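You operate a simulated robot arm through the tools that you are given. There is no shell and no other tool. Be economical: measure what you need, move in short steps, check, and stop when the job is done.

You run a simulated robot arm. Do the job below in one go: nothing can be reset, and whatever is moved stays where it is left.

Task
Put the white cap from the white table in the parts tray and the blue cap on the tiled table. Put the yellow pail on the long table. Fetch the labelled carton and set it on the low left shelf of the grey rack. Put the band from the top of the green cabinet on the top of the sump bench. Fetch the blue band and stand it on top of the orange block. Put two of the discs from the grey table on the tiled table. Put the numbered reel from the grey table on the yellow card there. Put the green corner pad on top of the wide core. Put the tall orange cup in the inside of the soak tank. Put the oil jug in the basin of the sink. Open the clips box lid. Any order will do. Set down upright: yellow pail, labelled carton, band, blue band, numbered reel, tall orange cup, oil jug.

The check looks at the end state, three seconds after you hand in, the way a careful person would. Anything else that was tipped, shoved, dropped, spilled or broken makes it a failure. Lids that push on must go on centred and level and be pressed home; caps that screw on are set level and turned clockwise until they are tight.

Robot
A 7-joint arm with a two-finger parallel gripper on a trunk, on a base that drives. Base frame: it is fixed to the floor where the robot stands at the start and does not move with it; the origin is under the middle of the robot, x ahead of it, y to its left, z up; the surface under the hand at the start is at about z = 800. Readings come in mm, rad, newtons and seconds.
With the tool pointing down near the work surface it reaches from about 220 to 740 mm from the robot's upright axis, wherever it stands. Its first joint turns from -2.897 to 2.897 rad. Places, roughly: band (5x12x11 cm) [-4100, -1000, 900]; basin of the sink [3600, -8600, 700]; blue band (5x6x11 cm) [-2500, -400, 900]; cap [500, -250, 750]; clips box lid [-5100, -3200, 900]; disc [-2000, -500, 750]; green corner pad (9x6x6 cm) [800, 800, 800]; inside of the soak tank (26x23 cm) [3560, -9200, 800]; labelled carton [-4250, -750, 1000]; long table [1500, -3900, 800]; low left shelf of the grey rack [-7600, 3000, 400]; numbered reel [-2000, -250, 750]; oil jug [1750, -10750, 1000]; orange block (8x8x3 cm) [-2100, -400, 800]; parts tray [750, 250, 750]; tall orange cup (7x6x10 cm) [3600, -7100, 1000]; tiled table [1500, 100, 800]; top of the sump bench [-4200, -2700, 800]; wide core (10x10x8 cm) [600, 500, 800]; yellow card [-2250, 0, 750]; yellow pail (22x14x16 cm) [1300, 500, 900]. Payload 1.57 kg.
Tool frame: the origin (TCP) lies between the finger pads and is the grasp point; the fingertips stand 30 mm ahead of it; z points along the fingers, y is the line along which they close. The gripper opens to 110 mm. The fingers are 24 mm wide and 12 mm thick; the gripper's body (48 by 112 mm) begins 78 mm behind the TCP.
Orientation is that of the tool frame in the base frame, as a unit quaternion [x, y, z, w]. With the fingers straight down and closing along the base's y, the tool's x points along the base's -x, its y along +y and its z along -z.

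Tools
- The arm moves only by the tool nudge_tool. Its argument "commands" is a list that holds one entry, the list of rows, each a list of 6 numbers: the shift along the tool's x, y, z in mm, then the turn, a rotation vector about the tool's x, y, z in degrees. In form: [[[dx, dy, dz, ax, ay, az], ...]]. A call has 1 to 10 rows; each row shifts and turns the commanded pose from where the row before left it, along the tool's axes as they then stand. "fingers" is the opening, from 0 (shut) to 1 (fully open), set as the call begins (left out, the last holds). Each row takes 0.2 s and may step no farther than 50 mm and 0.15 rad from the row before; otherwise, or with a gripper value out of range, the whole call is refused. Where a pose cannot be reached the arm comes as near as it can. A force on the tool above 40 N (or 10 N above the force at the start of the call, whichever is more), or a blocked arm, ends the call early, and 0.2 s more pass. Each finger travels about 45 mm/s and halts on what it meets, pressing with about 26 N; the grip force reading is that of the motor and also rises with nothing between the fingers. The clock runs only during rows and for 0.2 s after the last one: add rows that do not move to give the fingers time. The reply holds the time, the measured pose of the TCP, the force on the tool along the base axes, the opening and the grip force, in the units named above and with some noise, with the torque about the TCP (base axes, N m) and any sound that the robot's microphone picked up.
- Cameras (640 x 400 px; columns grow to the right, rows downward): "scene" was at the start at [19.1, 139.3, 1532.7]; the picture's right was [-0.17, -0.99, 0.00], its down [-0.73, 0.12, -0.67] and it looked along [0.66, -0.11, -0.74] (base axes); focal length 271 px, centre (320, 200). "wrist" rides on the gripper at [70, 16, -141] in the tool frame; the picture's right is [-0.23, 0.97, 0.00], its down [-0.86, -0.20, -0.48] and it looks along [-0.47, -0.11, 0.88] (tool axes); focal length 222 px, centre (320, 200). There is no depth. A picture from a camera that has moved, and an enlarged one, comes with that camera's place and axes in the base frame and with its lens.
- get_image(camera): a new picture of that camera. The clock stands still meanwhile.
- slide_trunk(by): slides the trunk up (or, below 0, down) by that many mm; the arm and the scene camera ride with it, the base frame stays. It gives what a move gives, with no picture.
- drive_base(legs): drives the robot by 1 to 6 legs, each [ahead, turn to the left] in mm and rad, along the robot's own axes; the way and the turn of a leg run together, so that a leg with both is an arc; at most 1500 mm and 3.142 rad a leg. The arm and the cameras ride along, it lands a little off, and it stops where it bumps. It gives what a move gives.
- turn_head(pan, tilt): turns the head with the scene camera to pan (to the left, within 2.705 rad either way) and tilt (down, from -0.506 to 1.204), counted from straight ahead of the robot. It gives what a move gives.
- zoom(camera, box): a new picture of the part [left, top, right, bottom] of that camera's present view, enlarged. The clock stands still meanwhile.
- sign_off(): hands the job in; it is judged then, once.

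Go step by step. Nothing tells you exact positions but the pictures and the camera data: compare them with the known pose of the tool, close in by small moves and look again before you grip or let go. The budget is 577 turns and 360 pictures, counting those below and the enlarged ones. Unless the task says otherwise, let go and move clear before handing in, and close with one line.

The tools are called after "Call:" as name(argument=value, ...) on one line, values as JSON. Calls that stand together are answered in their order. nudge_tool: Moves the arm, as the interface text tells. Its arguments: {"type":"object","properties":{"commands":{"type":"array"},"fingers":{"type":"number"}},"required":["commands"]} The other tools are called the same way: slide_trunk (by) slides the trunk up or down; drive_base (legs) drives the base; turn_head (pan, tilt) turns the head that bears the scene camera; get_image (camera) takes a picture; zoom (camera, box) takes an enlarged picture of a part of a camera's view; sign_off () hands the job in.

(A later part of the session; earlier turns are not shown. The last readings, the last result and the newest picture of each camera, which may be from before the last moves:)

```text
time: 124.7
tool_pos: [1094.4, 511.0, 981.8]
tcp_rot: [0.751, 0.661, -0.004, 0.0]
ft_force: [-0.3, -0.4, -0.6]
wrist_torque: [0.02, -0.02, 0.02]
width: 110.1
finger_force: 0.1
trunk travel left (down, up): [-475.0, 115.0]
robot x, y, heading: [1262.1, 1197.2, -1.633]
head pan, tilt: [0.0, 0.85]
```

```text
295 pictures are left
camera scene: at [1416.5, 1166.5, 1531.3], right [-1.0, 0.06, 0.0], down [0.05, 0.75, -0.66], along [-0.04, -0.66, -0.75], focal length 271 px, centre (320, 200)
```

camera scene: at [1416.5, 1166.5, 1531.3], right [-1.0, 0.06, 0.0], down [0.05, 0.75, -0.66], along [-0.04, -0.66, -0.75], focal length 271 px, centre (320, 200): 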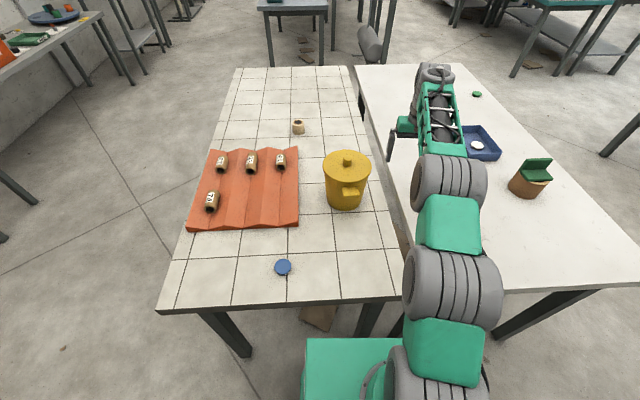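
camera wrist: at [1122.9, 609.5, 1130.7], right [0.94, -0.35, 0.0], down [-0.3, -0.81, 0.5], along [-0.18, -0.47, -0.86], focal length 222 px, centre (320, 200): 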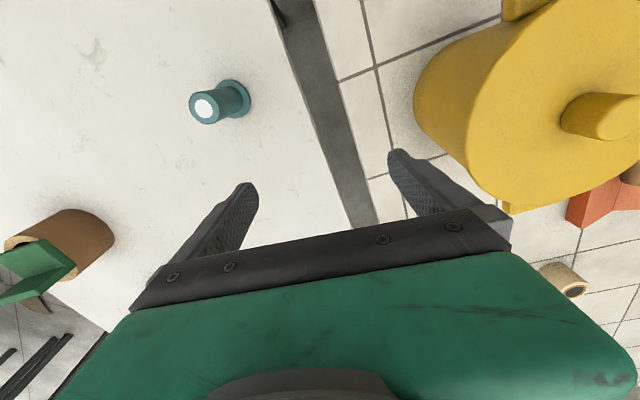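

Objects are undisturbed; the arm is just near its stretched singular posture. I lower first, then pull in.

Call:
nudge_tool(commands=[[[0, 0, 15, 0, 0, 0], [0, 0, 15, 0, 0, 0], [0, 0, 10, 0, 0, 0], [0, 0, 0, 0, 0, 0]]])

Call:
nudge_tool(commands=[[[10, 0, 0, 0, 0, 0], [10, 0, 0, 0, 0, 0], [0, 0, 0, 0, 0, 0]]])

Call:
get_image(camera="scene")

```text
time: 125.7
tool_pos: [1093.5, 510.1, 940.0]
tcp_rot: [0.75, 0.662, -0.003, 0.0]
ft_force: [-0.2, -0.6, -0.4]
wrist_torque: [-0.01, 0.03, -0.01]
width: 110.3
finger_force: 0.1
trunk travel left (down, up): [-475.0, 115.0]
robot x, y, heading: [1261.1, 1195.7, -1.628]
head pan, tilt: [0.0, 0.85]
```

```text
time: 126.5
tool_pos: [1097.2, 529.4, 941.0]
tcp_rot: [0.75, 0.661, -0.003, -0.001]
ft_force: [0.6, -0.3, 0.4]
wrist_torque: [0.0, -0.01, -0.02]
width: 110.0
finger_force: 0.1
trunk travel left (down, up): [-475.0, 115.0]
robot x, y, heading: [1264.4, 1197.8, -1.63]
head pan, tilt: [0.0, 0.85]
```

```text
294 pictures are left
camera scene: at [1416.5, 1166.8, 1531.2], right [-1.0, 0.06, 0.0], down [0.05, 0.75, -0.66], along [-0.04, -0.66, -0.75], focal length 271 px, centre (320, 200)
```

scene: 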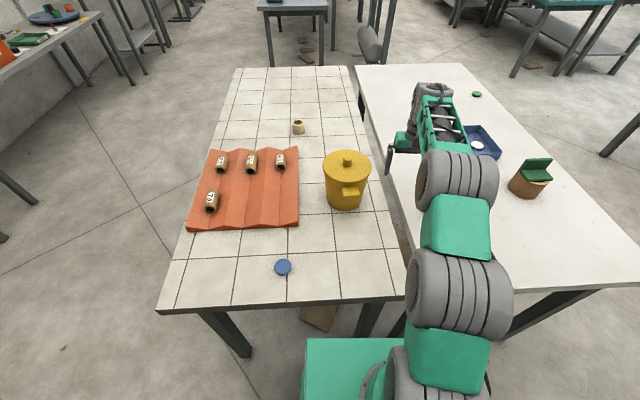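

Free again. Continue inward and then rise.

Call:
nudge_tool(commands=[[[20, 0, 0, 0, 0, 0], [20, 0, 0, 0, 0, 0], [20, 0, 0, 0, 0, 0], [20, 0, 0, 0, 0, 0], [0, 0, -20, 0, 0, 0], [0, 0, -20, 0, 0, 0], [0, 0, -20, 0, 0, 0], [0, 0, -20, 0, 0, 0]]])

Call:
get_image(camera="scene")

```text
time: 128.3
tool_pos: [1105.8, 610.0, 1020.2]
tcp_rot: [0.75, 0.661, -0.004, -0.001]
ft_force: [0.2, -0.5, 1.2]
wrist_torque: [0.01, -0.01, 0.02]
width: 110.0
finger_force: 0.0
trunk travel left (down, up): [-475.0, 115.0]
robot x, y, heading: [1264.1, 1198.1, -1.628]
head pan, tilt: [0.0, 0.85]
```

```text
293 pictures are left
camera scene: at [1416.6, 1166.8, 1531.2], right [-1.0, 0.06, 0.0], down [0.04, 0.75, -0.66], along [-0.04, -0.66, -0.75], focal length 271 px, centre (320, 200)
```

scene: 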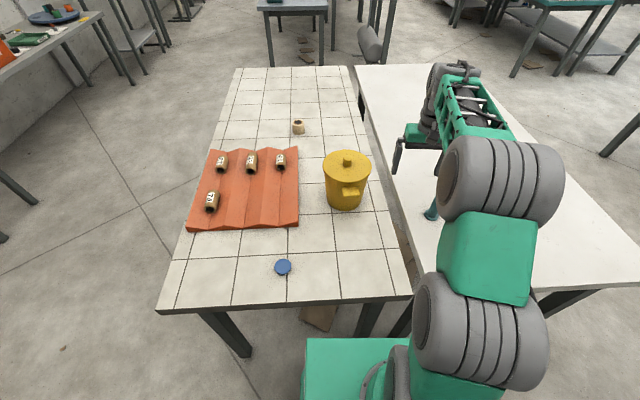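

Call:
nudge_tool(commands=[[[-9.2, 38.4, -2, 0, 0, 0], [-9.2, 38.4, -2, 0, 0, 0], [-9.2, 38.4, -2, 0, 0, 0], [-9.2, 38.4, -2, 0, 0, 0], [-9.2, 38.4, -2, 0, 0, 0], [0, 0, 0, 0, 0, 0]]])

Call:
get_image(camera="wrist")

Call:
get_image(camera="scene")

```text
time: 129.7
tool_pos: [1289.6, 540.0, 1029.1]
tcp_rot: [0.751, 0.661, -0.003, -0.001]
ft_force: [0.8, 0.1, 1.0]
wrist_torque: [0.01, -0.05, 0.01]
width: 110.0
finger_force: 0.1
trunk travel left (down, up): [-475.0, 115.0]
robot x, y, heading: [1264.7, 1197.7, -1.631]
head pan, tilt: [0.0, 0.85]
```

```text
292 pictures are left
camera wrist: at [1314.8, 608.0, 1171.3], right [0.94, -0.35, 0.0], down [-0.3, -0.82, 0.48], along [-0.17, -0.45, -0.87], focal length 222 px, centre (320, 200)
```

wrist: 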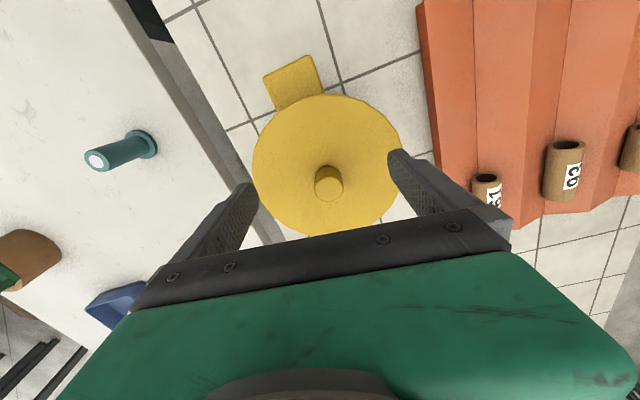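

```text
291 pictures are left
camera scene: at [1416.9, 1166.6, 1531.2], right [-1.0, 0.06, 0.0], down [0.04, 0.75, -0.66], along [-0.04, -0.66, -0.75], focal length 271 px, centre (320, 200)
```

scene: 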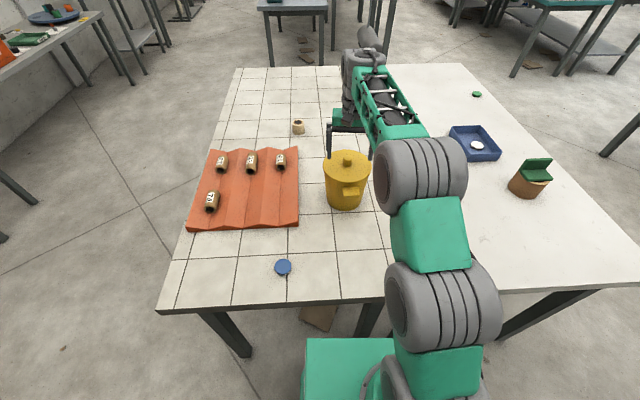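

Call:
nudge_tool(commands=[[[-12, 1.5, 5, 0, 0, 0], [-12, 1.5, 5, 0, 0, 0], [0, 0, 10, 0, 0, 0], [0, 0, 0, 0, 0, 0], [0, 0, 0, 0, 0, 0]]], fingers=0.5)

Call:
get_image(camera="wrist")

Call:
zoom(camera="scene", box=[300, 90, 400, 220])

```text
time: 130.9
tool_pos: [1290.9, 515.4, 1010.2]
tcp_rot: [0.751, 0.661, -0.003, 0.0]
ft_force: [0.4, 0.7, 0.8]
wrist_torque: [0.03, -0.02, 0.04]
width: 54.9
finger_force: 0.1
trunk travel left (down, up): [-475.0, 115.0]
robot x, y, heading: [1259.1, 1192.8, -1.628]
head pan, tilt: [0.0, 0.85]
```

```text
290 pictures are left
camera wrist: at [1316.7, 583.6, 1152.2], right [0.94, -0.35, 0.0], down [-0.3, -0.82, 0.48], along [-0.17, -0.45, -0.87], focal length 222 px, centre (320, 200)
```

wrist: 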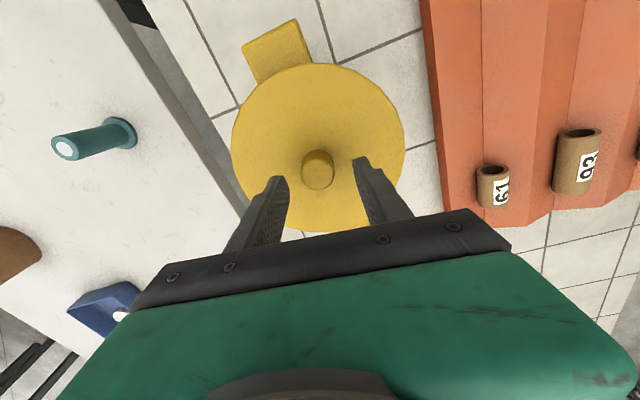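

```text
3.08 times, centred on (350, 155) of scene
camera zoom: at [1416.6, 1166.7, 1531.2], right [-1.0, 0.06, 0.0], down [0.04, 0.75, -0.66], along [-0.04, -0.66, -0.75], focal length 833 px, centre (228, 338)
```

zoom: 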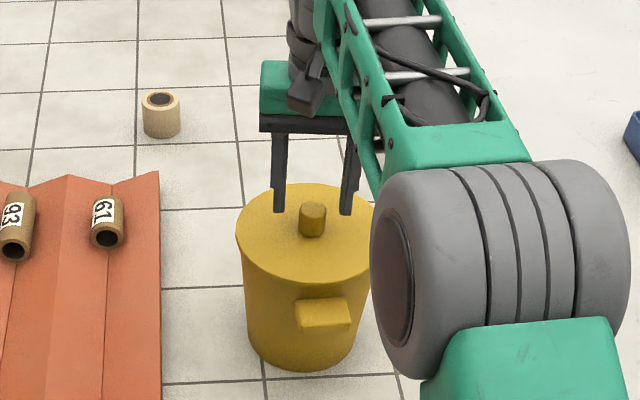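

Call:
nudge_tool(commands=[[[3, -1, 10, 0, 0, 0], [0, 0, 8, 0, 0, 0], [0, 0, 0, 0, 0, 0]]])

Call:
zoom(camera="wrist", box=[240, 120, 420, 240])

Call:
zoom(camera="scene", box=[310, 120, 380, 190])

```text
time: 131.7
tool_pos: [1290.3, 518.2, 995.0]
tcp_rot: [0.75, 0.661, -0.004, -0.001]
ft_force: [-1.0, -0.1, 0.1]
wrist_torque: [0.01, 0.02, -0.01]
width: 55.2
finger_force: 0.2
trunk travel left (down, up): [-475.0, 115.0]
robot x, y, heading: [1261.6, 1195.6, -1.629]
head pan, tilt: [0.0, 0.85]
```

```text
3.33 times, centred on (330, 180) of wrist
camera zoom: at [1317.0, 586.3, 1134.7], right [0.94, -0.35, 0.0], down [-0.3, -0.82, 0.48], along [-0.17, -0.45, -0.87], focal length 740 px, centre (287, 267)
```

zoom: 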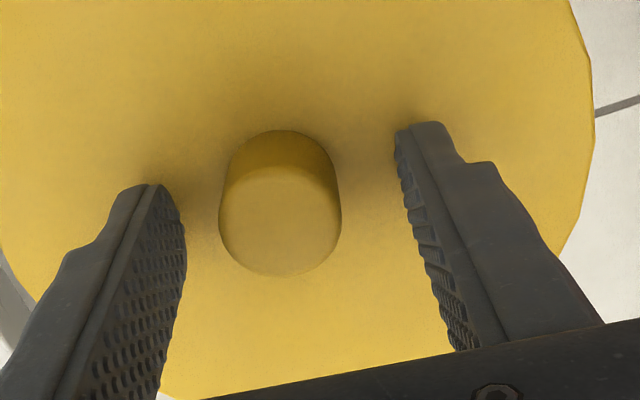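

```text
5.71 times, centred on (345, 155) of scene
camera zoom: at [1416.6, 1166.6, 1531.2], right [-1.0, 0.06, 0.0], down [0.04, 0.75, -0.66], along [-0.04, -0.66, -0.75], focal length 1547 px, centre (177, 457)
```

zoom: 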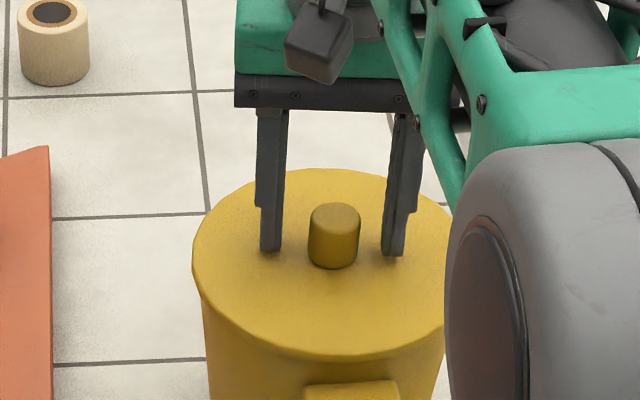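

Call:
nudge_tool(commands=[[[0, -1.5, 3, 0, 0, 0], [0, 0, 0, 0, 0, 0]]])

Call:
nudge_tool(commands=[[[0, 0, 3, 0, 0, 0], [0, 0, 0, 0, 0, 0]]])

Call:
zoom(camera="scene", box=[310, 120, 380, 190])

```text
time: 132.3
tool_pos: [1290.4, 519.0, 990.4]
tcp_rot: [0.751, 0.661, -0.003, 0.0]
ft_force: [0.0, 0.2, -1.7]
wrist_torque: [-0.01, 0.03, -0.03]
width: 55.1
finger_force: 0.0
trunk travel left (down, up): [-475.0, 115.0]
robot x, y, heading: [1263.0, 1194.3, -1.624]
head pan, tilt: [0.0, 0.85]
```

```text
time: 132.9
tool_pos: [1291.6, 519.0, 989.2]
tcp_rot: [0.75, 0.661, -0.005, 0.002]
ft_force: [-0.6, -2.0, 9.0]
wrist_torque: [-0.05, -0.24, -0.01]
width: 54.2
finger_force: 0.0
trunk travel left (down, up): [-475.0, 115.0]
robot x, y, heading: [1261.0, 1196.6, -1.63]
head pan, tilt: [0.0, 0.85]
```

```text
5.71 times, centred on (345, 155) of scene
camera zoom: at [1416.4, 1167.3, 1531.4], right [-1.0, 0.06, 0.0], down [0.05, 0.75, -0.66], along [-0.04, -0.66, -0.75], focal length 1547 px, centre (177, 457)
```

zoom: 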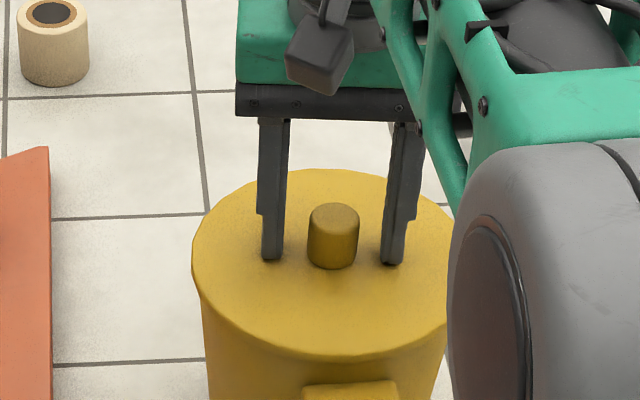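

Tips touch the lid (z≈959). Up a couple of mm, then close on the knob.

Call:
nudge_tool(commands=[[[0, 0, -3, 0, 0, 0], [0, 0, 0, 0, 0, 0], [0, 0, 0, 0, 0, 0], [0, 0, 0, 0, 0, 0]]], fingers=0)

Call:
nudge_tool(commands=[[[0, 0, -4, 0, 0, 0], [0, 0, 0, 0, 0, 0]]])

Call:
zoom(camera="scene", box=[300, 120, 390, 220])

```text
time: 133.9
tool_pos: [1288.9, 519.7, 988.0]
tcp_rot: [0.75, 0.661, -0.004, 0.0]
ft_force: [-1.9, 0.7, 1.2]
wrist_torque: [0.08, 0.08, 0.03]
width: 26.5
finger_force: 25.5
trunk travel left (down, up): [-475.0, 115.0]
robot x, y, heading: [1263.9, 1195.9, -1.631]
head pan, tilt: [0.0, 0.85]
```

```text
time: 134.5
tool_pos: [1289.8, 519.8, 993.6]
tcp_rot: [0.75, 0.661, -0.003, 0.0]
ft_force: [0.3, -0.9, -1.9]
wrist_torque: [-0.02, -0.06, 0.02]
width: 26.1
finger_force: 26.1
trunk travel left (down, up): [-475.0, 115.0]
robot x, y, heading: [1260.4, 1196.7, -1.628]
head pan, tilt: [0.0, 0.85]
```

```text
4.00 times, centred on (345, 170) of scene
camera zoom: at [1416.6, 1166.5, 1531.2], right [-1.0, 0.06, 0.0], down [0.04, 0.75, -0.66], along [-0.04, -0.66, -0.75], focal length 1083 px, centre (220, 320)
```

zoom: 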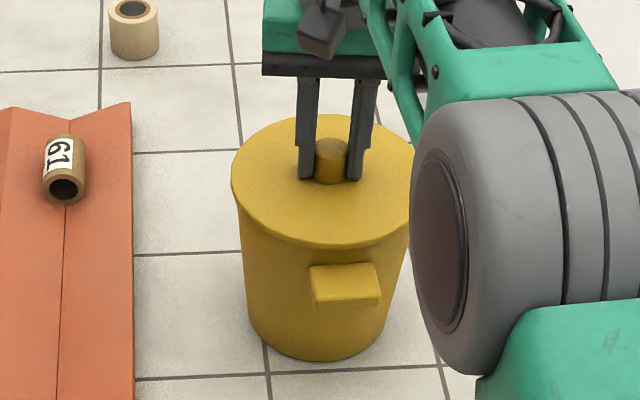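

Call:
nudge_tool(commands=[[[0, 0, -8, 0, 0, 0], [0, 0, 0, 0, 0, 0]]])

Call:
zoom(camera="scene", box=[300, 120, 390, 220])

Call:
zoom(camera="wrist", box=[180, 0, 440, 240])

```text
time: 135.1
tool_pos: [1290.1, 518.7, 1003.1]
tcp_rot: [0.75, 0.661, -0.004, 0.0]
ft_force: [-0.4, -0.1, -3.0]
wrist_torque: [-0.02, -0.06, 0.02]
width: 26.3
finger_force: 25.3
trunk travel left (down, up): [-475.0, 115.0]
robot x, y, heading: [1260.0, 1199.6, -1.63]
head pan, tilt: [0.0, 0.85]
```

```text
4.00 times, centred on (345, 170) of scene
camera zoom: at [1416.6, 1166.5, 1531.2], right [-1.0, 0.06, 0.0], down [0.05, 0.75, -0.66], along [-0.04, -0.66, -0.75], focal length 1083 px, centre (220, 320)
```

zoom: 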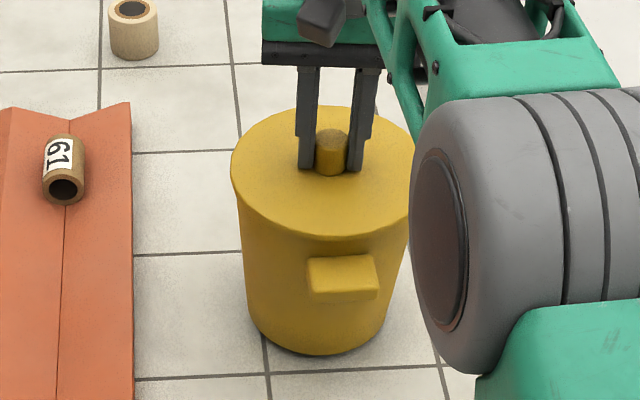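

```text
1.67 times, centred on (310, 120) of wrist
camera zoom: at [1316.3, 587.1, 1144.1], right [0.94, -0.35, 0.0], down [-0.3, -0.82, 0.48], along [-0.17, -0.45, -0.87], focal length 370 px, centre (337, 333)
```

zoom: 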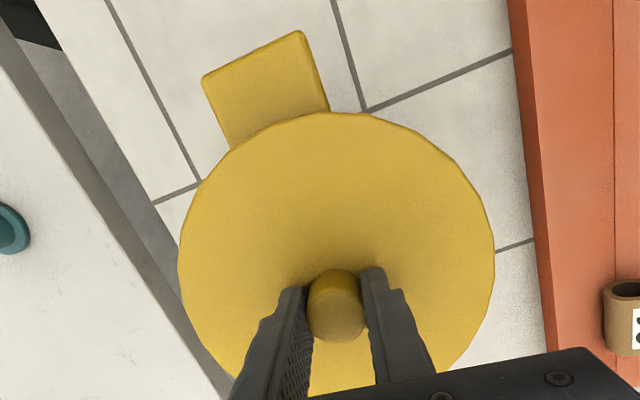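

The whole pail lifts as one body (about 3 N). I raise it and draw it in over the table edge.

Call:
nudge_tool(commands=[[[0, 0, -15, 0, 0, 0], [15, 0, -15, 0, 0, 0], [30, 0, -10, 0, 0, 0], [30, 0, -10, 0, 0, 0], [30, 0, -10, 0, 0, 0], [30, 0, -10, 0, 0, 0], [30, 0, -10, 0, 0, 0], [30, 0, -10, 0, 0, 0], [30, 0, 0, 0, 0, 0], [30, 0, 0, 0, 0, 0]]])

Call:
get_image(camera="scene")

```text
time: 137.3
tool_pos: [1323.2, 775.2, 1086.8]
tcp_rot: [0.75, 0.661, -0.004, -0.001]
ft_force: [0.0, 0.7, -2.6]
wrist_torque: [0.01, 0.01, -0.02]
width: 26.1
finger_force: 26.0
trunk travel left (down, up): [-475.0, 115.0]
robot x, y, heading: [1258.5, 1197.5, -1.632]
head pan, tilt: [0.0, 0.85]
```

```text
282 pictures are left
camera scene: at [1416.6, 1166.8, 1531.2], right [-1.0, 0.06, 0.0], down [0.05, 0.75, -0.66], along [-0.04, -0.66, -0.75], focal length 271 px, centre (320, 200)
```

scene: 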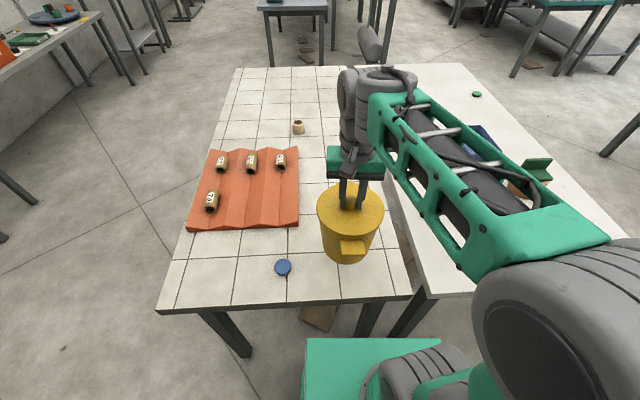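

Call:
drive_base(legs=[[-250, 0], [0, 1.63], [1050, 0], [0, -1.571]])

Call:
turn_head(pan=0.0, tilt=0.5)

Call:
get_image(camera="scene")

```text
time: 151.7
tool_pos: [2422.1, 1037.2, 1086.2]
tcp_rot: [0.707, 0.707, -0.003, -0.001]
ft_force: [-0.1, 0.0, -1.7]
wrist_torque: [0.03, 0.01, 0.03]
width: 25.3
finger_force: 26.1
trunk travel left (down, up): [-475.0, 115.0]
robot x, y, heading: [2310.6, 1449.1, -1.503]
head pan, tilt: [0.0, 0.85]
```

```text
time: 152.5
tool_pos: [2423.4, 1036.1, 1086.6]
tcp_rot: [0.706, 0.708, -0.004, 0.0]
ft_force: [-0.4, -0.4, -2.3]
wrist_torque: [0.01, -0.01, 0.03]
width: 25.4
finger_force: 26.5
trunk travel left (down, up): [-475.0, 115.0]
robot x, y, heading: [2312.6, 1449.5, -1.503]
head pan, tilt: [0.0, 0.499]
```

```text
281 pictures are left
camera scene: at [2467.4, 1425.8, 1561.1], right [-1.0, -0.07, 0.0], down [-0.03, 0.48, -0.88], along [0.06, -0.88, -0.48], focal length 271 px, centre (320, 200)
```

scene: 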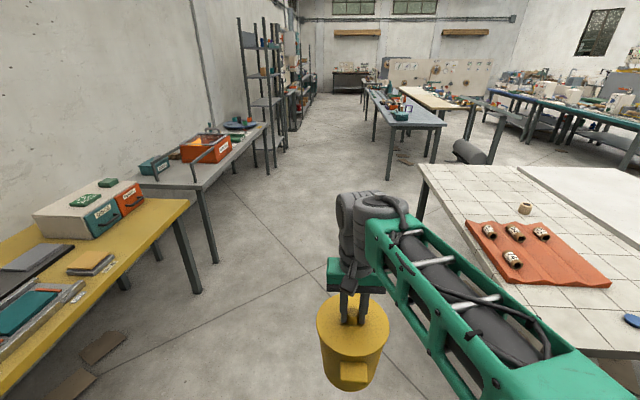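

Call:
drive_base(legs=[[0, -0.068], [1350, 0], [1350, 0], [0, -1.571], [800, 0], [0, 1.571]])

Call:
turn_head(pan=0.0, tilt=0.6)

Call:
get_image(camera="scene")

Call:
zoom(camera="wrist", box=[180, 0, 440, 240])

```text
time: 177.7
tool_pos: [1573.3, -1648.4, 1086.6]
tcp_rot: [0.72, 0.694, -0.004, 0.0]
ft_force: [0.4, 0.8, -2.2]
wrist_torque: [-0.01, -0.01, 0.0]
width: 25.8
finger_force: 25.7
trunk travel left (down, up): [-475.0, 115.0]
robot x, y, heading: [1474.0, -1232.7, -1.547]
head pan, tilt: [0.0, 0.499]
```

```text
time: 178.4
tool_pos: [1572.3, -1648.8, 1087.0]
tcp_rot: [0.72, 0.694, -0.003, 0.0]
ft_force: [0.2, -0.4, -2.5]
wrist_torque: [0.02, 0.03, -0.02]
width: 25.7
finger_force: 26.1
trunk travel left (down, up): [-475.0, 115.0]
robot x, y, heading: [1475.4, -1233.4, -1.543]
head pan, tilt: [0.0, 0.6]
```

```text
280 pictures are left
camera scene: at [1632.5, -1259.9, 1552.1], right [-1.0, -0.03, 0.0], down [-0.02, 0.56, -0.83], along [0.02, -0.82, -0.56], focal length 271 px, centre (320, 200)
```

scene: 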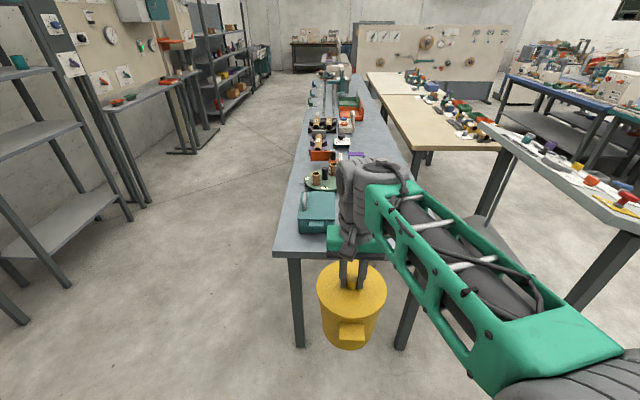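

```text
1.67 times, centred on (310, 120) of wrist
camera zoom: at [1592.9, -1579.3, 1228.0], right [0.96, -0.26, 0.0], down [-0.23, -0.84, 0.48], along [-0.13, -0.47, -0.87], focal length 370 px, centre (337, 333)
```

zoom: 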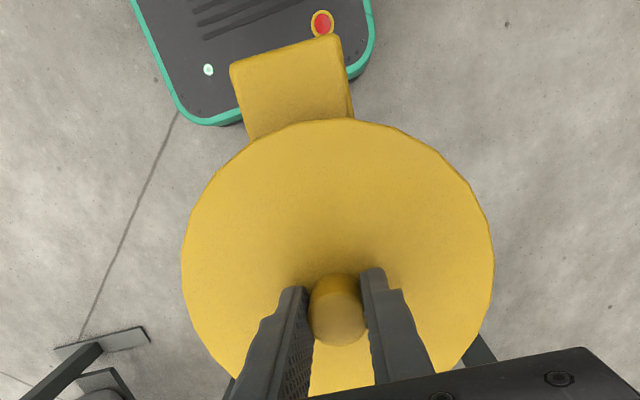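

Call:
nudge_tool(commands=[[[0, 40, -5, 0, 0, 0], [0, 40, -5, 0, 0, 0], [0, 40, 0, 0, 0, 0], [0, 40, 0, 0, 0, 0], [0, 40, 0, 0, 0, 0], [0, 40, 0, 0, 0, 0]]])

Call:
get_image(camera="scene")

```text
time: 179.8
tool_pos: [1809.7, -1659.8, 1094.1]
tcp_rot: [0.72, 0.694, -0.004, 0.0]
ft_force: [0.1, -0.2, -2.3]
wrist_torque: [-0.01, 0.02, 0.01]
width: 25.7
finger_force: 25.8
trunk travel left (down, up): [-475.0, 115.0]
robot x, y, heading: [1473.8, -1235.0, -1.541]
head pan, tilt: [0.0, 0.6]
```

```text
278 pictures are left
camera scene: at [1633.2, -1260.0, 1552.0], right [-1.0, -0.03, 0.0], down [-0.02, 0.56, -0.82], along [0.02, -0.82, -0.57], focal length 271 px, centre (320, 200)
```

scene: 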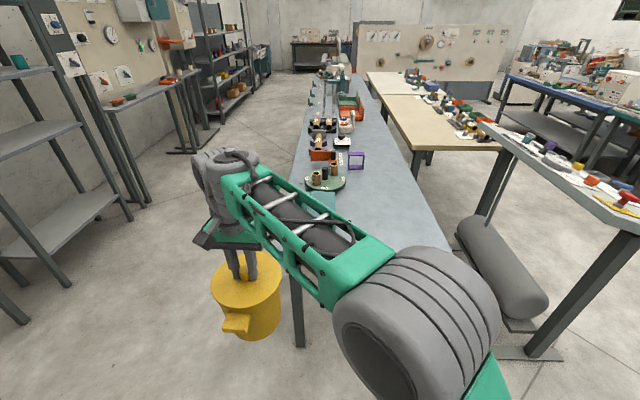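

Free area on the near end of the long table around (1390,-2170). I swing the arm back and drive ahead.

Call:
nudge_tool(commands=[[[0, -45, -3, 0, 0, 0], [0, -45, -3, 0, 0, 0], [0, -45, 0, 0, 0, 0], [0, -45, 0, 0, 0, 0], [0, -45, 0, 0, 0, 0], [0, -45, 0, 0, 0, 0], [0, -45, 0, 0, 0, 0], [0, -45, 0, 0, 0, 0], [0, -45, 0, 0, 0, 0]]])

Call:
drive_base(legs=[[350, 0]])

Call:
get_image(camera="scene")

Call:
get_image(camera="wrist")

```text
time: 181.8
tool_pos: [1406.6, -1637.9, 1102.9]
tcp_rot: [0.721, 0.693, -0.004, -0.001]
ft_force: [0.1, -0.6, -2.6]
wrist_torque: [-0.02, 0.01, 0.02]
width: 25.4
finger_force: 25.5
trunk travel left (down, up): [-475.0, 115.0]
robot x, y, heading: [1472.7, -1235.0, -1.546]
head pan, tilt: [0.0, 0.6]
```

```text
time: 184.0
tool_pos: [1414.6, -1976.5, 1104.0]
tcp_rot: [0.721, 0.693, -0.003, 0.0]
ft_force: [-0.3, 0.7, -2.0]
wrist_torque: [-0.01, -0.02, 0.0]
width: 25.7
finger_force: 25.7
trunk travel left (down, up): [-475.0, 115.0]
robot x, y, heading: [1486.5, -1574.8, -1.545]
head pan, tilt: [0.0, 0.6]
```

```text
277 pictures are left
camera scene: at [1641.4, -1598.5, 1552.1], right [-1.0, -0.03, 0.0], down [-0.01, 0.56, -0.82], along [0.02, -0.82, -0.57], focal length 271 px, centre (320, 200)
```

scene: 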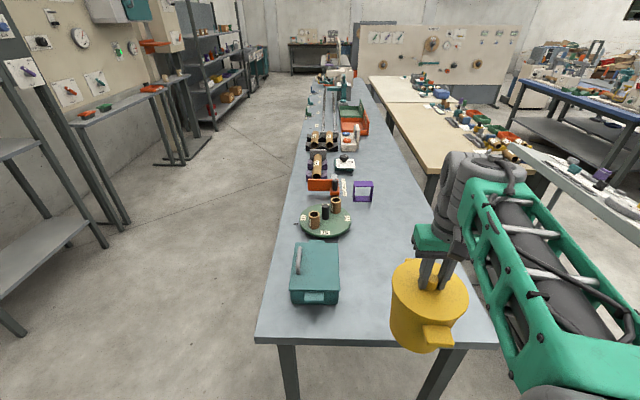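

```text
276 pictures are left
camera wrist: at [1434.9, -1905.4, 1245.4], right [0.96, -0.27, 0.0], down [-0.23, -0.84, 0.48], along [-0.13, -0.47, -0.88], focal length 222 px, centre (320, 200)
```

wrist: 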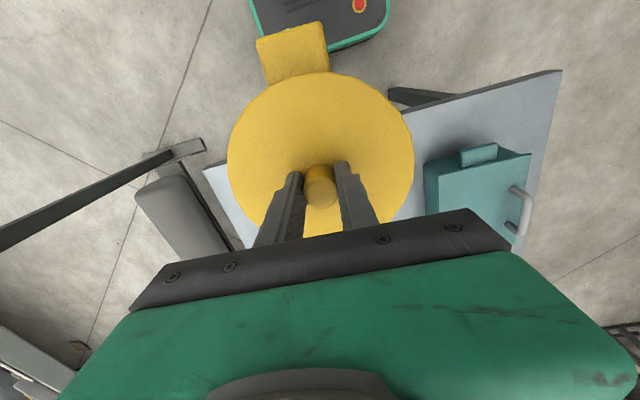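

Call:
nudge_tool(commands=[[[-39, -7.4, 0, 0, 0, 0], [-39, -7.4, 0, 0, 0, 0], [-39, -7.4, 0, 0, 0, 0], [-39, -7.4, 0, 0, 0, 0], [-39, -7.4, 0, 0, 0, 0], [0, 0, 40, 0, 0, 0], [0, 0, 40, 0, 0, 0], [0, 0, 0, 0, 0, 0]]])

Call:
get_image(camera="scene")

```text
time: 185.8
tool_pos: [1371.5, -2171.0, 1027.0]
tcp_rot: [0.721, 0.693, -0.004, 0.0]
ft_force: [0.0, 0.2, -2.5]
wrist_torque: [0.01, -0.01, -0.01]
width: 25.4
finger_force: 25.6
trunk travel left (down, up): [-475.0, 115.0]
robot x, y, heading: [1485.2, -1571.8, -1.542]
head pan, tilt: [0.0, 0.6]
```

```text
275 pictures are left
camera scene: at [1641.3, -1598.7, 1552.1], right [-1.0, -0.03, 0.0], down [-0.01, 0.57, -0.82], along [0.02, -0.82, -0.57], focal length 271 px, centre (320, 200)
```

scene: 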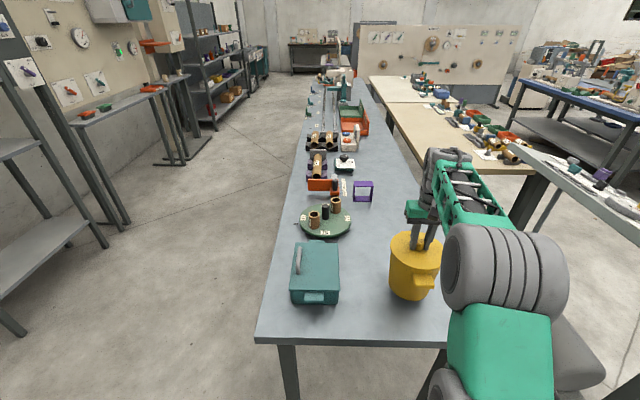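

Call:
nudge_tool(commands=[[[0, 0, 15, 0, 0, 0], [0, 0, 10, 0, 0, 0], [0, 0, 4, 0, 0, 0], [0, 0, 0, 0, 0, 0]]])

Call:
zoom(camera="scene", box=[360, 220, 480, 320])

Call:
nudge_tool(commands=[[[0, 0, 4, 0, 0, 0], [0, 0, 0, 0, 0, 0]]])

```text
time: 186.8
tool_pos: [1369.1, -2168.0, 996.8]
tcp_rot: [0.722, 0.692, -0.004, 0.0]
ft_force: [0.4, 0.2, -2.1]
wrist_torque: [-0.02, 0.03, 0.01]
width: 25.7
finger_force: 25.8
trunk travel left (down, up): [-475.0, 115.0]
robot x, y, heading: [1486.1, -1568.3, -1.546]
head pan, tilt: [0.0, 0.6]
```

```text
4.00 times, centred on (420, 270) of scene
camera zoom: at [1641.3, -1598.4, 1552.1], right [-1.0, -0.03, 0.0], down [-0.01, 0.56, -0.82], along [0.02, -0.82, -0.57], focal length 1083 px, centre (-80, -80)
```

zoom: 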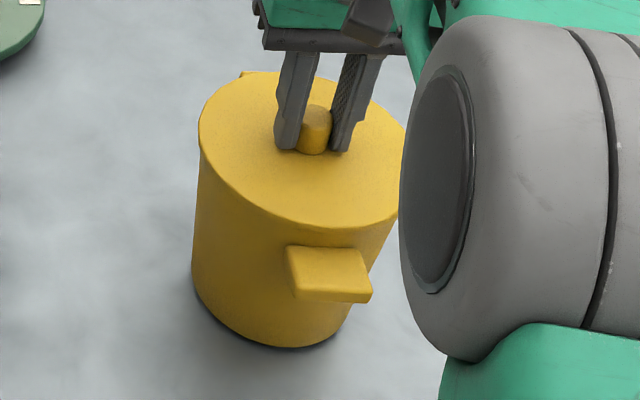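

```text
time: 187.4
tool_pos: [1368.3, -2167.6, 991.6]
tcp_rot: [0.721, 0.693, -0.004, 0.0]
ft_force: [-0.6, 0.2, -2.5]
wrist_torque: [-0.01, 0.04, -0.03]
width: 25.5
finger_force: 25.8
trunk travel left (down, up): [-475.0, 115.0]
robot x, y, heading: [1487.0, -1573.0, -1.549]
head pan, tilt: [0.0, 0.6]
```

Call:
nudge_tool(commands=[[[0, 0, 2.5, 0, 0, 0], [0, 0, 0, 0, 0, 0]]])

Call:
nudge_tool(commands=[[[0, 0, 2, 0, 0, 0], [0, 0, 0, 0, 0, 0]]])

```text
time: 188.0
tool_pos: [1368.8, -2168.3, 990.7]
tcp_rot: [0.721, 0.693, -0.005, 0.001]
ft_force: [-0.4, 1.0, 5.3]
wrist_torque: [0.24, -0.12, 0.06]
width: 25.5
finger_force: 26.1
trunk travel left (down, up): [-475.0, 115.0]
robot x, y, heading: [1486.5, -1568.8, -1.55]
head pan, tilt: [0.0, 0.6]
```

```text
time: 188.6
tool_pos: [1367.1, -2167.3, 989.9]
tcp_rot: [0.722, 0.692, -0.007, 0.001]
ft_force: [-3.4, -0.8, 17.2]
wrist_torque: [0.35, -0.13, 0.05]
width: 25.7
finger_force: 25.9
trunk travel left (down, up): [-475.0, 115.0]
robot x, y, heading: [1487.7, -1573.4, -1.549]
head pan, tilt: [0.0, 0.6]
```

Call:
nudge_tool(commands=[[[0, 0, -1.5, 0, 0, 0], [0, 0, 0, 0, 0, 0], [0, 0, 0, 0, 0, 0], [0, 0, -20, 0, 0, 0], [0, 0, -40, 0, 0, 0], [20, 0, -20, 0, 0, 0], [40, 0, -20, 0, 0, 0], [40, 0, -20, 0, 0, 0], [40, 0, 0, 0, 0, 0], [40, 0, 0, 0, 0, 0]]], fingers=0.55)

Call:
get_image(camera="scene")

```text
time: 190.8
tool_pos: [1375.4, -1987.5, 1108.3]
tcp_rot: [0.722, 0.692, -0.004, -0.001]
ft_force: [0.3, 0.0, -0.7]
wrist_torque: [0.01, -0.01, 0.01]
width: 60.6
finger_force: 0.0
trunk travel left (down, up): [-475.0, 115.0]
robot x, y, heading: [1482.0, -1572.3, -1.547]
head pan, tilt: [0.0, 0.6]
```

```text
273 pictures are left
camera scene: at [1641.4, -1597.8, 1552.1], right [-1.0, -0.03, 0.0], down [-0.01, 0.56, -0.83], along [0.02, -0.82, -0.56], focal length 271 px, centre (320, 200)
```

scene: 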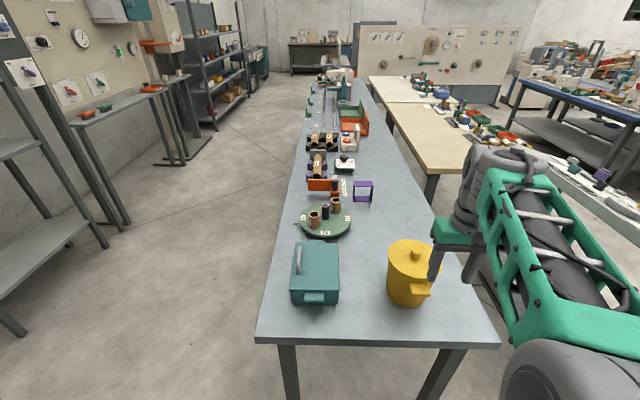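

Pail stands on the long table. Next I head south along the east aisle toward the cup, tank, sink and jug.

Call:
drive_base(legs=[[-150, 0], [0, 1.547], [950, 0], [0, -1.571], [1000, 0]])

Call:
turn_head(pan=0.2, tilt=0.35)

Call:
get_image(camera="scene")

```text
time: 209.4
tool_pos: [2464.3, -2805.8, 1109.4]
tcp_rot: [0.698, 0.716, -0.003, 0.0]
ft_force: [-0.9, 0.0, -0.4]
wrist_torque: [0.03, -0.02, 0.01]
width: 60.4
finger_force: 0.0
trunk travel left (down, up): [-475.0, 115.0]
robot x, y, heading: [2545.1, -2383.2, -1.478]
head pan, tilt: [0.0, 0.6]
```

```text
time: 210.2
tool_pos: [2464.7, -2805.8, 1109.3]
tcp_rot: [0.698, 0.716, -0.004, 0.0]
ft_force: [1.2, 0.4, -0.3]
wrist_torque: [0.03, -0.01, 0.0]
width: 60.5
finger_force: 0.0
trunk travel left (down, up): [-475.0, 115.0]
robot x, y, heading: [2545.2, -2386.3, -1.481]
head pan, tilt: [0.201, 0.351]
```

```text
272 pictures are left
camera scene: at [2722.4, -2400.3, 1574.8], right [-0.96, -0.29, 0.0], down [-0.1, 0.33, -0.94], along [0.27, -0.9, -0.34], focal length 271 px, centre (320, 200)
```

scene: 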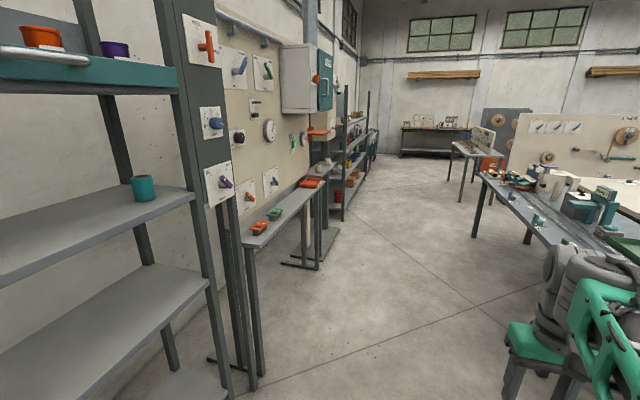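

Call:
drive_base(legs=[[0, -0.09], [1300, 0], [1300, 0], [1000, 0]])

Call:
turn_head(pan=0.3, tilt=0.35)

Call:
get_image(camera="scene")

Call:
turn_head(pan=1.2, tilt=0.35)

Call:
get_image(camera="scene")

```text
time: 228.1
tool_pos: [2404.4, -6373.6, 1109.2]
tcp_rot: [0.734, 0.679, -0.003, 0.001]
ft_force: [0.2, -0.7, 0.1]
wrist_torque: [0.01, -0.01, 0.01]
width: 60.3
finger_force: 0.0
trunk travel left (down, up): [-475.0, 115.0]
robot x, y, heading: [2529.1, -5960.2, -1.58]
head pan, tilt: [0.201, 0.351]
```

```text
time: 228.7
tool_pos: [2404.0, -6372.5, 1109.7]
tcp_rot: [0.734, 0.68, -0.004, 0.0]
ft_force: [-0.2, 0.7, -0.1]
wrist_torque: [-0.01, 0.01, 0.0]
width: 60.4
finger_force: 0.0
trunk travel left (down, up): [-475.0, 115.0]
robot x, y, heading: [2529.1, -5960.1, -1.582]
head pan, tilt: [0.3, 0.351]
```

```text
271 pictures are left
camera scene: at [2712.0, -5993.2, 1574.9], right [-0.96, -0.28, 0.0], down [-0.1, 0.33, -0.94], along [0.27, -0.9, -0.34], focal length 271 px, centre (320, 200)
```

scene: 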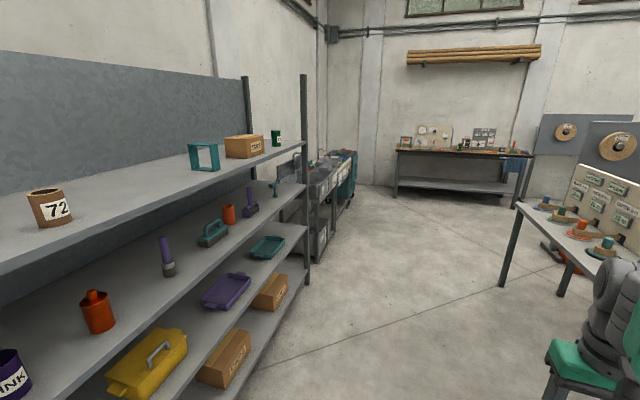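

```text
time: 229.9
tool_pos: [2404.2, -6373.7, 1109.9]
tcp_rot: [0.733, 0.68, -0.003, 0.0]
ft_force: [-0.3, 0.4, -0.5]
wrist_torque: [-0.04, 0.0, -0.01]
width: 60.4
finger_force: 0.0
trunk travel left (down, up): [-475.0, 115.0]
robot x, y, heading: [2529.6, -5963.3, -1.582]
head pan, tilt: [1.201, 0.351]
```

```text
270 pictures are left
camera scene: at [2771.9, -5938.7, 1574.9], right [-0.37, -0.93, 0.0], down [-0.32, 0.13, -0.94], along [0.87, -0.35, -0.34], focal length 271 px, centre (320, 200)
```

scene: 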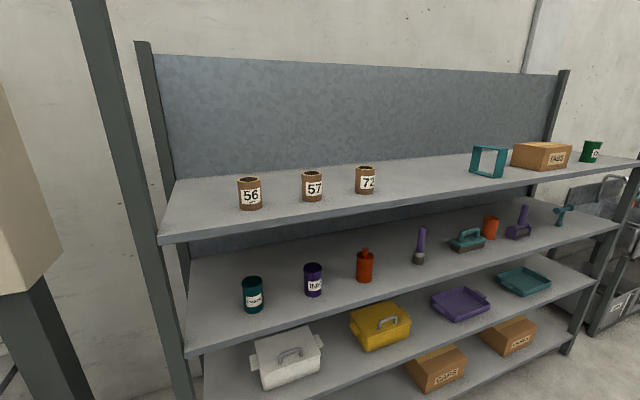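

I see the shelf rack; an orange cup stands on the second shelf. Zooming to identify it and measure the shelves.

Call:
zoom(camera="scene", box=[400, 140, 640, 290])

```text
2.67 times, centred on (520, 215) of scene
camera zoom: at [2771.9, -5938.7, 1574.9], right [-0.37, -0.93, 0.0], down [-0.32, 0.13, -0.94], along [0.87, -0.35, -0.34], focal length 722 px, centre (-213, 160)
```

zoom: 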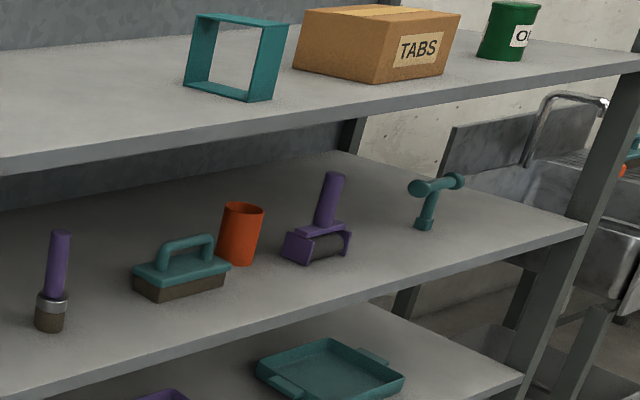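

Call:
drive_base(legs=[[1220, 0], [0, 1.582]])

Call:
turn_head(pan=0.0, tilt=0.4)

Call:
get_image(camera="scene")

```text
time: 240.0
tool_pos: [2929.7, -7323.6, 1109.3]
tcp_rot: [0.042, 0.999, -0.002, 0.002]
ft_force: [0.2, 0.3, -0.2]
wrist_torque: [-0.03, 0.02, -0.01]
width: 60.6
finger_force: 0.1
trunk travel left (down, up): [-475.0, 115.0]
robot x, y, heading: [2519.4, -7196.8, -0.017]
head pan, tilt: [1.201, 0.351]
```

```text
time: 241.4
tool_pos: [2929.6, -7323.4, 1110.0]
tcp_rot: [0.042, 0.999, -0.002, 0.003]
ft_force: [-0.6, -0.4, -0.2]
wrist_torque: [0.01, 0.04, 0.01]
width: 60.5
finger_force: 0.1
trunk travel left (down, up): [-475.0, 115.0]
robot x, y, heading: [2517.8, -7194.7, -0.015]
head pan, tilt: [0.0, 0.4]
```

```text
268 pictures are left
camera scene: at [2554.6, -7043.9, 1570.4], right [-0.02, -1.0, 0.0], down [-0.39, 0.01, -0.92], along [0.92, -0.02, -0.39], focal length 271 px, centre (320, 200)
```

scene: 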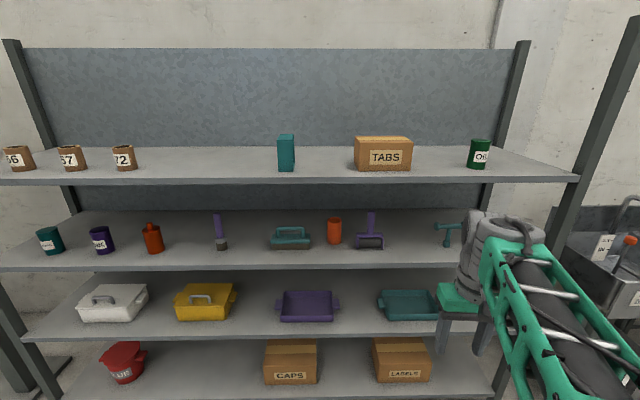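

Call:
zoom(camera="scene", box=[240, 190, 400, 270])

Call:
turn_head(pan=-1.0, tilt=0.4)

Call:
get_image(camera="scene")

```text
4.00 times, centred on (320, 230) of scene
camera zoom: at [2554.6, -7043.9, 1570.4], right [-0.02, -1.0, 0.0], down [-0.39, 0.01, -0.92], along [0.92, -0.02, -0.39], focal length 1083 px, centre (320, 80)
```

zoom: 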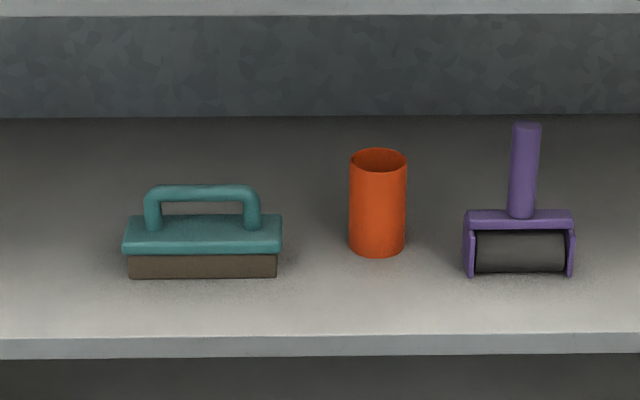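

```text
time: 242.7
tool_pos: [2931.5, -7324.0, 1108.9]
tcp_rot: [0.042, 0.999, -0.003, 0.003]
ft_force: [0.2, -0.1, -0.7]
wrist_torque: [0.02, -0.02, 0.0]
width: 60.4
finger_force: 0.1
trunk travel left (down, up): [-475.0, 115.0]
robot x, y, heading: [2517.6, -7194.6, -0.018]
head pan, tilt: [-1.0, 0.4]
```

```text
266 pictures are left
camera scene: at [2510.7, -7121.1, 1570.4], right [-0.85, -0.53, 0.0], down [-0.2, 0.33, -0.92], along [0.48, -0.78, -0.39], focal length 271 px, centre (320, 200)
```

scene: 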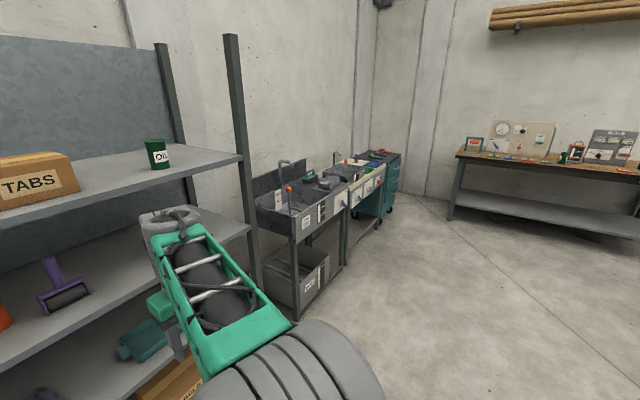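

Call:
zoom(camera="scene", box=[240, 130, 420, 250])

```text
3.33 times, centred on (330, 190) of scene
camera zoom: at [2510.7, -7121.1, 1570.4], right [-0.85, -0.53, 0.0], down [-0.2, 0.33, -0.92], along [0.48, -0.78, -0.39], focal length 902 px, centre (287, 233)
```

zoom: 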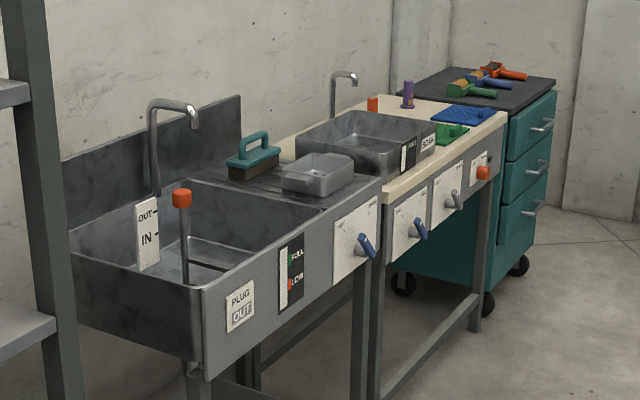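

The cup is at about (3533,-7123) on a shelf at z≈955 with ~295 mm clearance. I pitch the tool forward 60° while away from the rack.

Call:
nudge_tool(commands=[[[-30, 0, 0, 0, -8.55, 0], [-29.7, 0, 4.5, 0, -8.55, 0], [-28.7, 0, 8.9, 0, -8.55, 0], [-27, 0, 13, 0, -8.55, 0], [-24.8, 0, 16.9, 0, -8.55, 0], [-22, 0, 20.4, 0, -8.55, 0], [-18.7, 0, 23.4, 0, -8.55, 0]]], fingers=0.9)

Call:
turn_head(pan=0.0, tilt=0.45)

Call:
get_image(camera="scene")

Call:
get_image(camera="wrist")

```text
time: 244.2
tool_pos: [3140.4, -7339.3, 1110.0]
tcp_rot: [0.034, 0.864, -0.023, 0.502]
ft_force: [0.1, 0.0, -0.9]
wrist_torque: [0.02, -0.03, -0.01]
width: 99.1
finger_force: 0.0
trunk travel left (down, up): [-475.0, 115.0]
robot x, y, heading: [2519.5, -7195.8, -0.015]
head pan, tilt: [-1.0, 0.4]
```

```text
time: 245.5
tool_pos: [3140.3, -7339.1, 1110.3]
tcp_rot: [0.036, 0.865, -0.024, 0.5]
ft_force: [0.1, -0.3, 0.0]
wrist_torque: [0.01, 0.0, 0.01]
width: 98.7
finger_force: 0.1
trunk travel left (down, up): [-475.0, 115.0]
robot x, y, heading: [2519.9, -7198.1, -0.015]
head pan, tilt: [0.0, 0.45]
```

```text
264 pictures are left
camera scene: at [2553.9, -7044.1, 1565.7], right [-0.02, -1.0, 0.0], down [-0.44, 0.01, -0.9], along [0.9, -0.02, -0.44], focal length 271 px, centre (320, 200)
```

scene: 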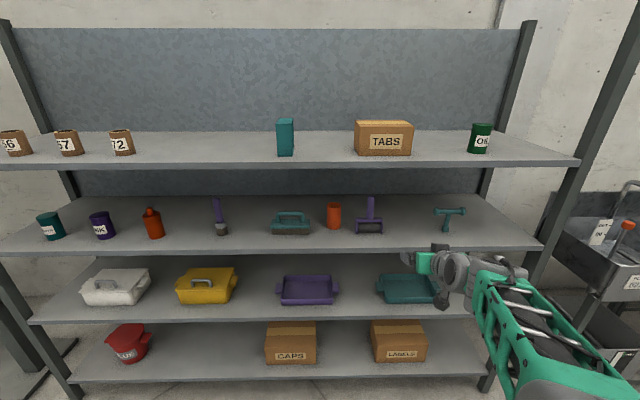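

```text
263 pictures are left
camera wrist: at [2985.1, -7310.2, 1120.9], right [0.19, 0.96, 0.19], down [-0.01, -0.19, 0.98], along [0.98, -0.19, -0.03], focal length 222 px, centre (320, 200)
```

wrist: 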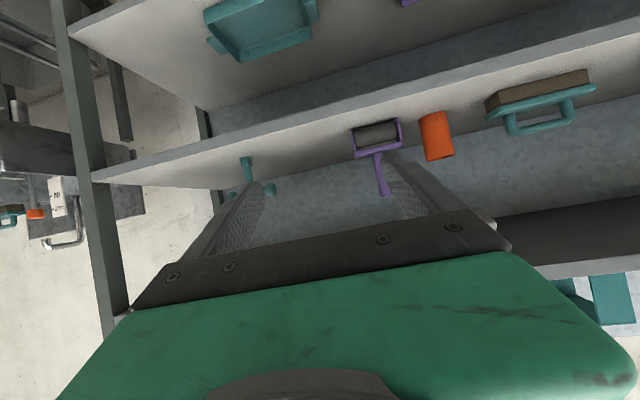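

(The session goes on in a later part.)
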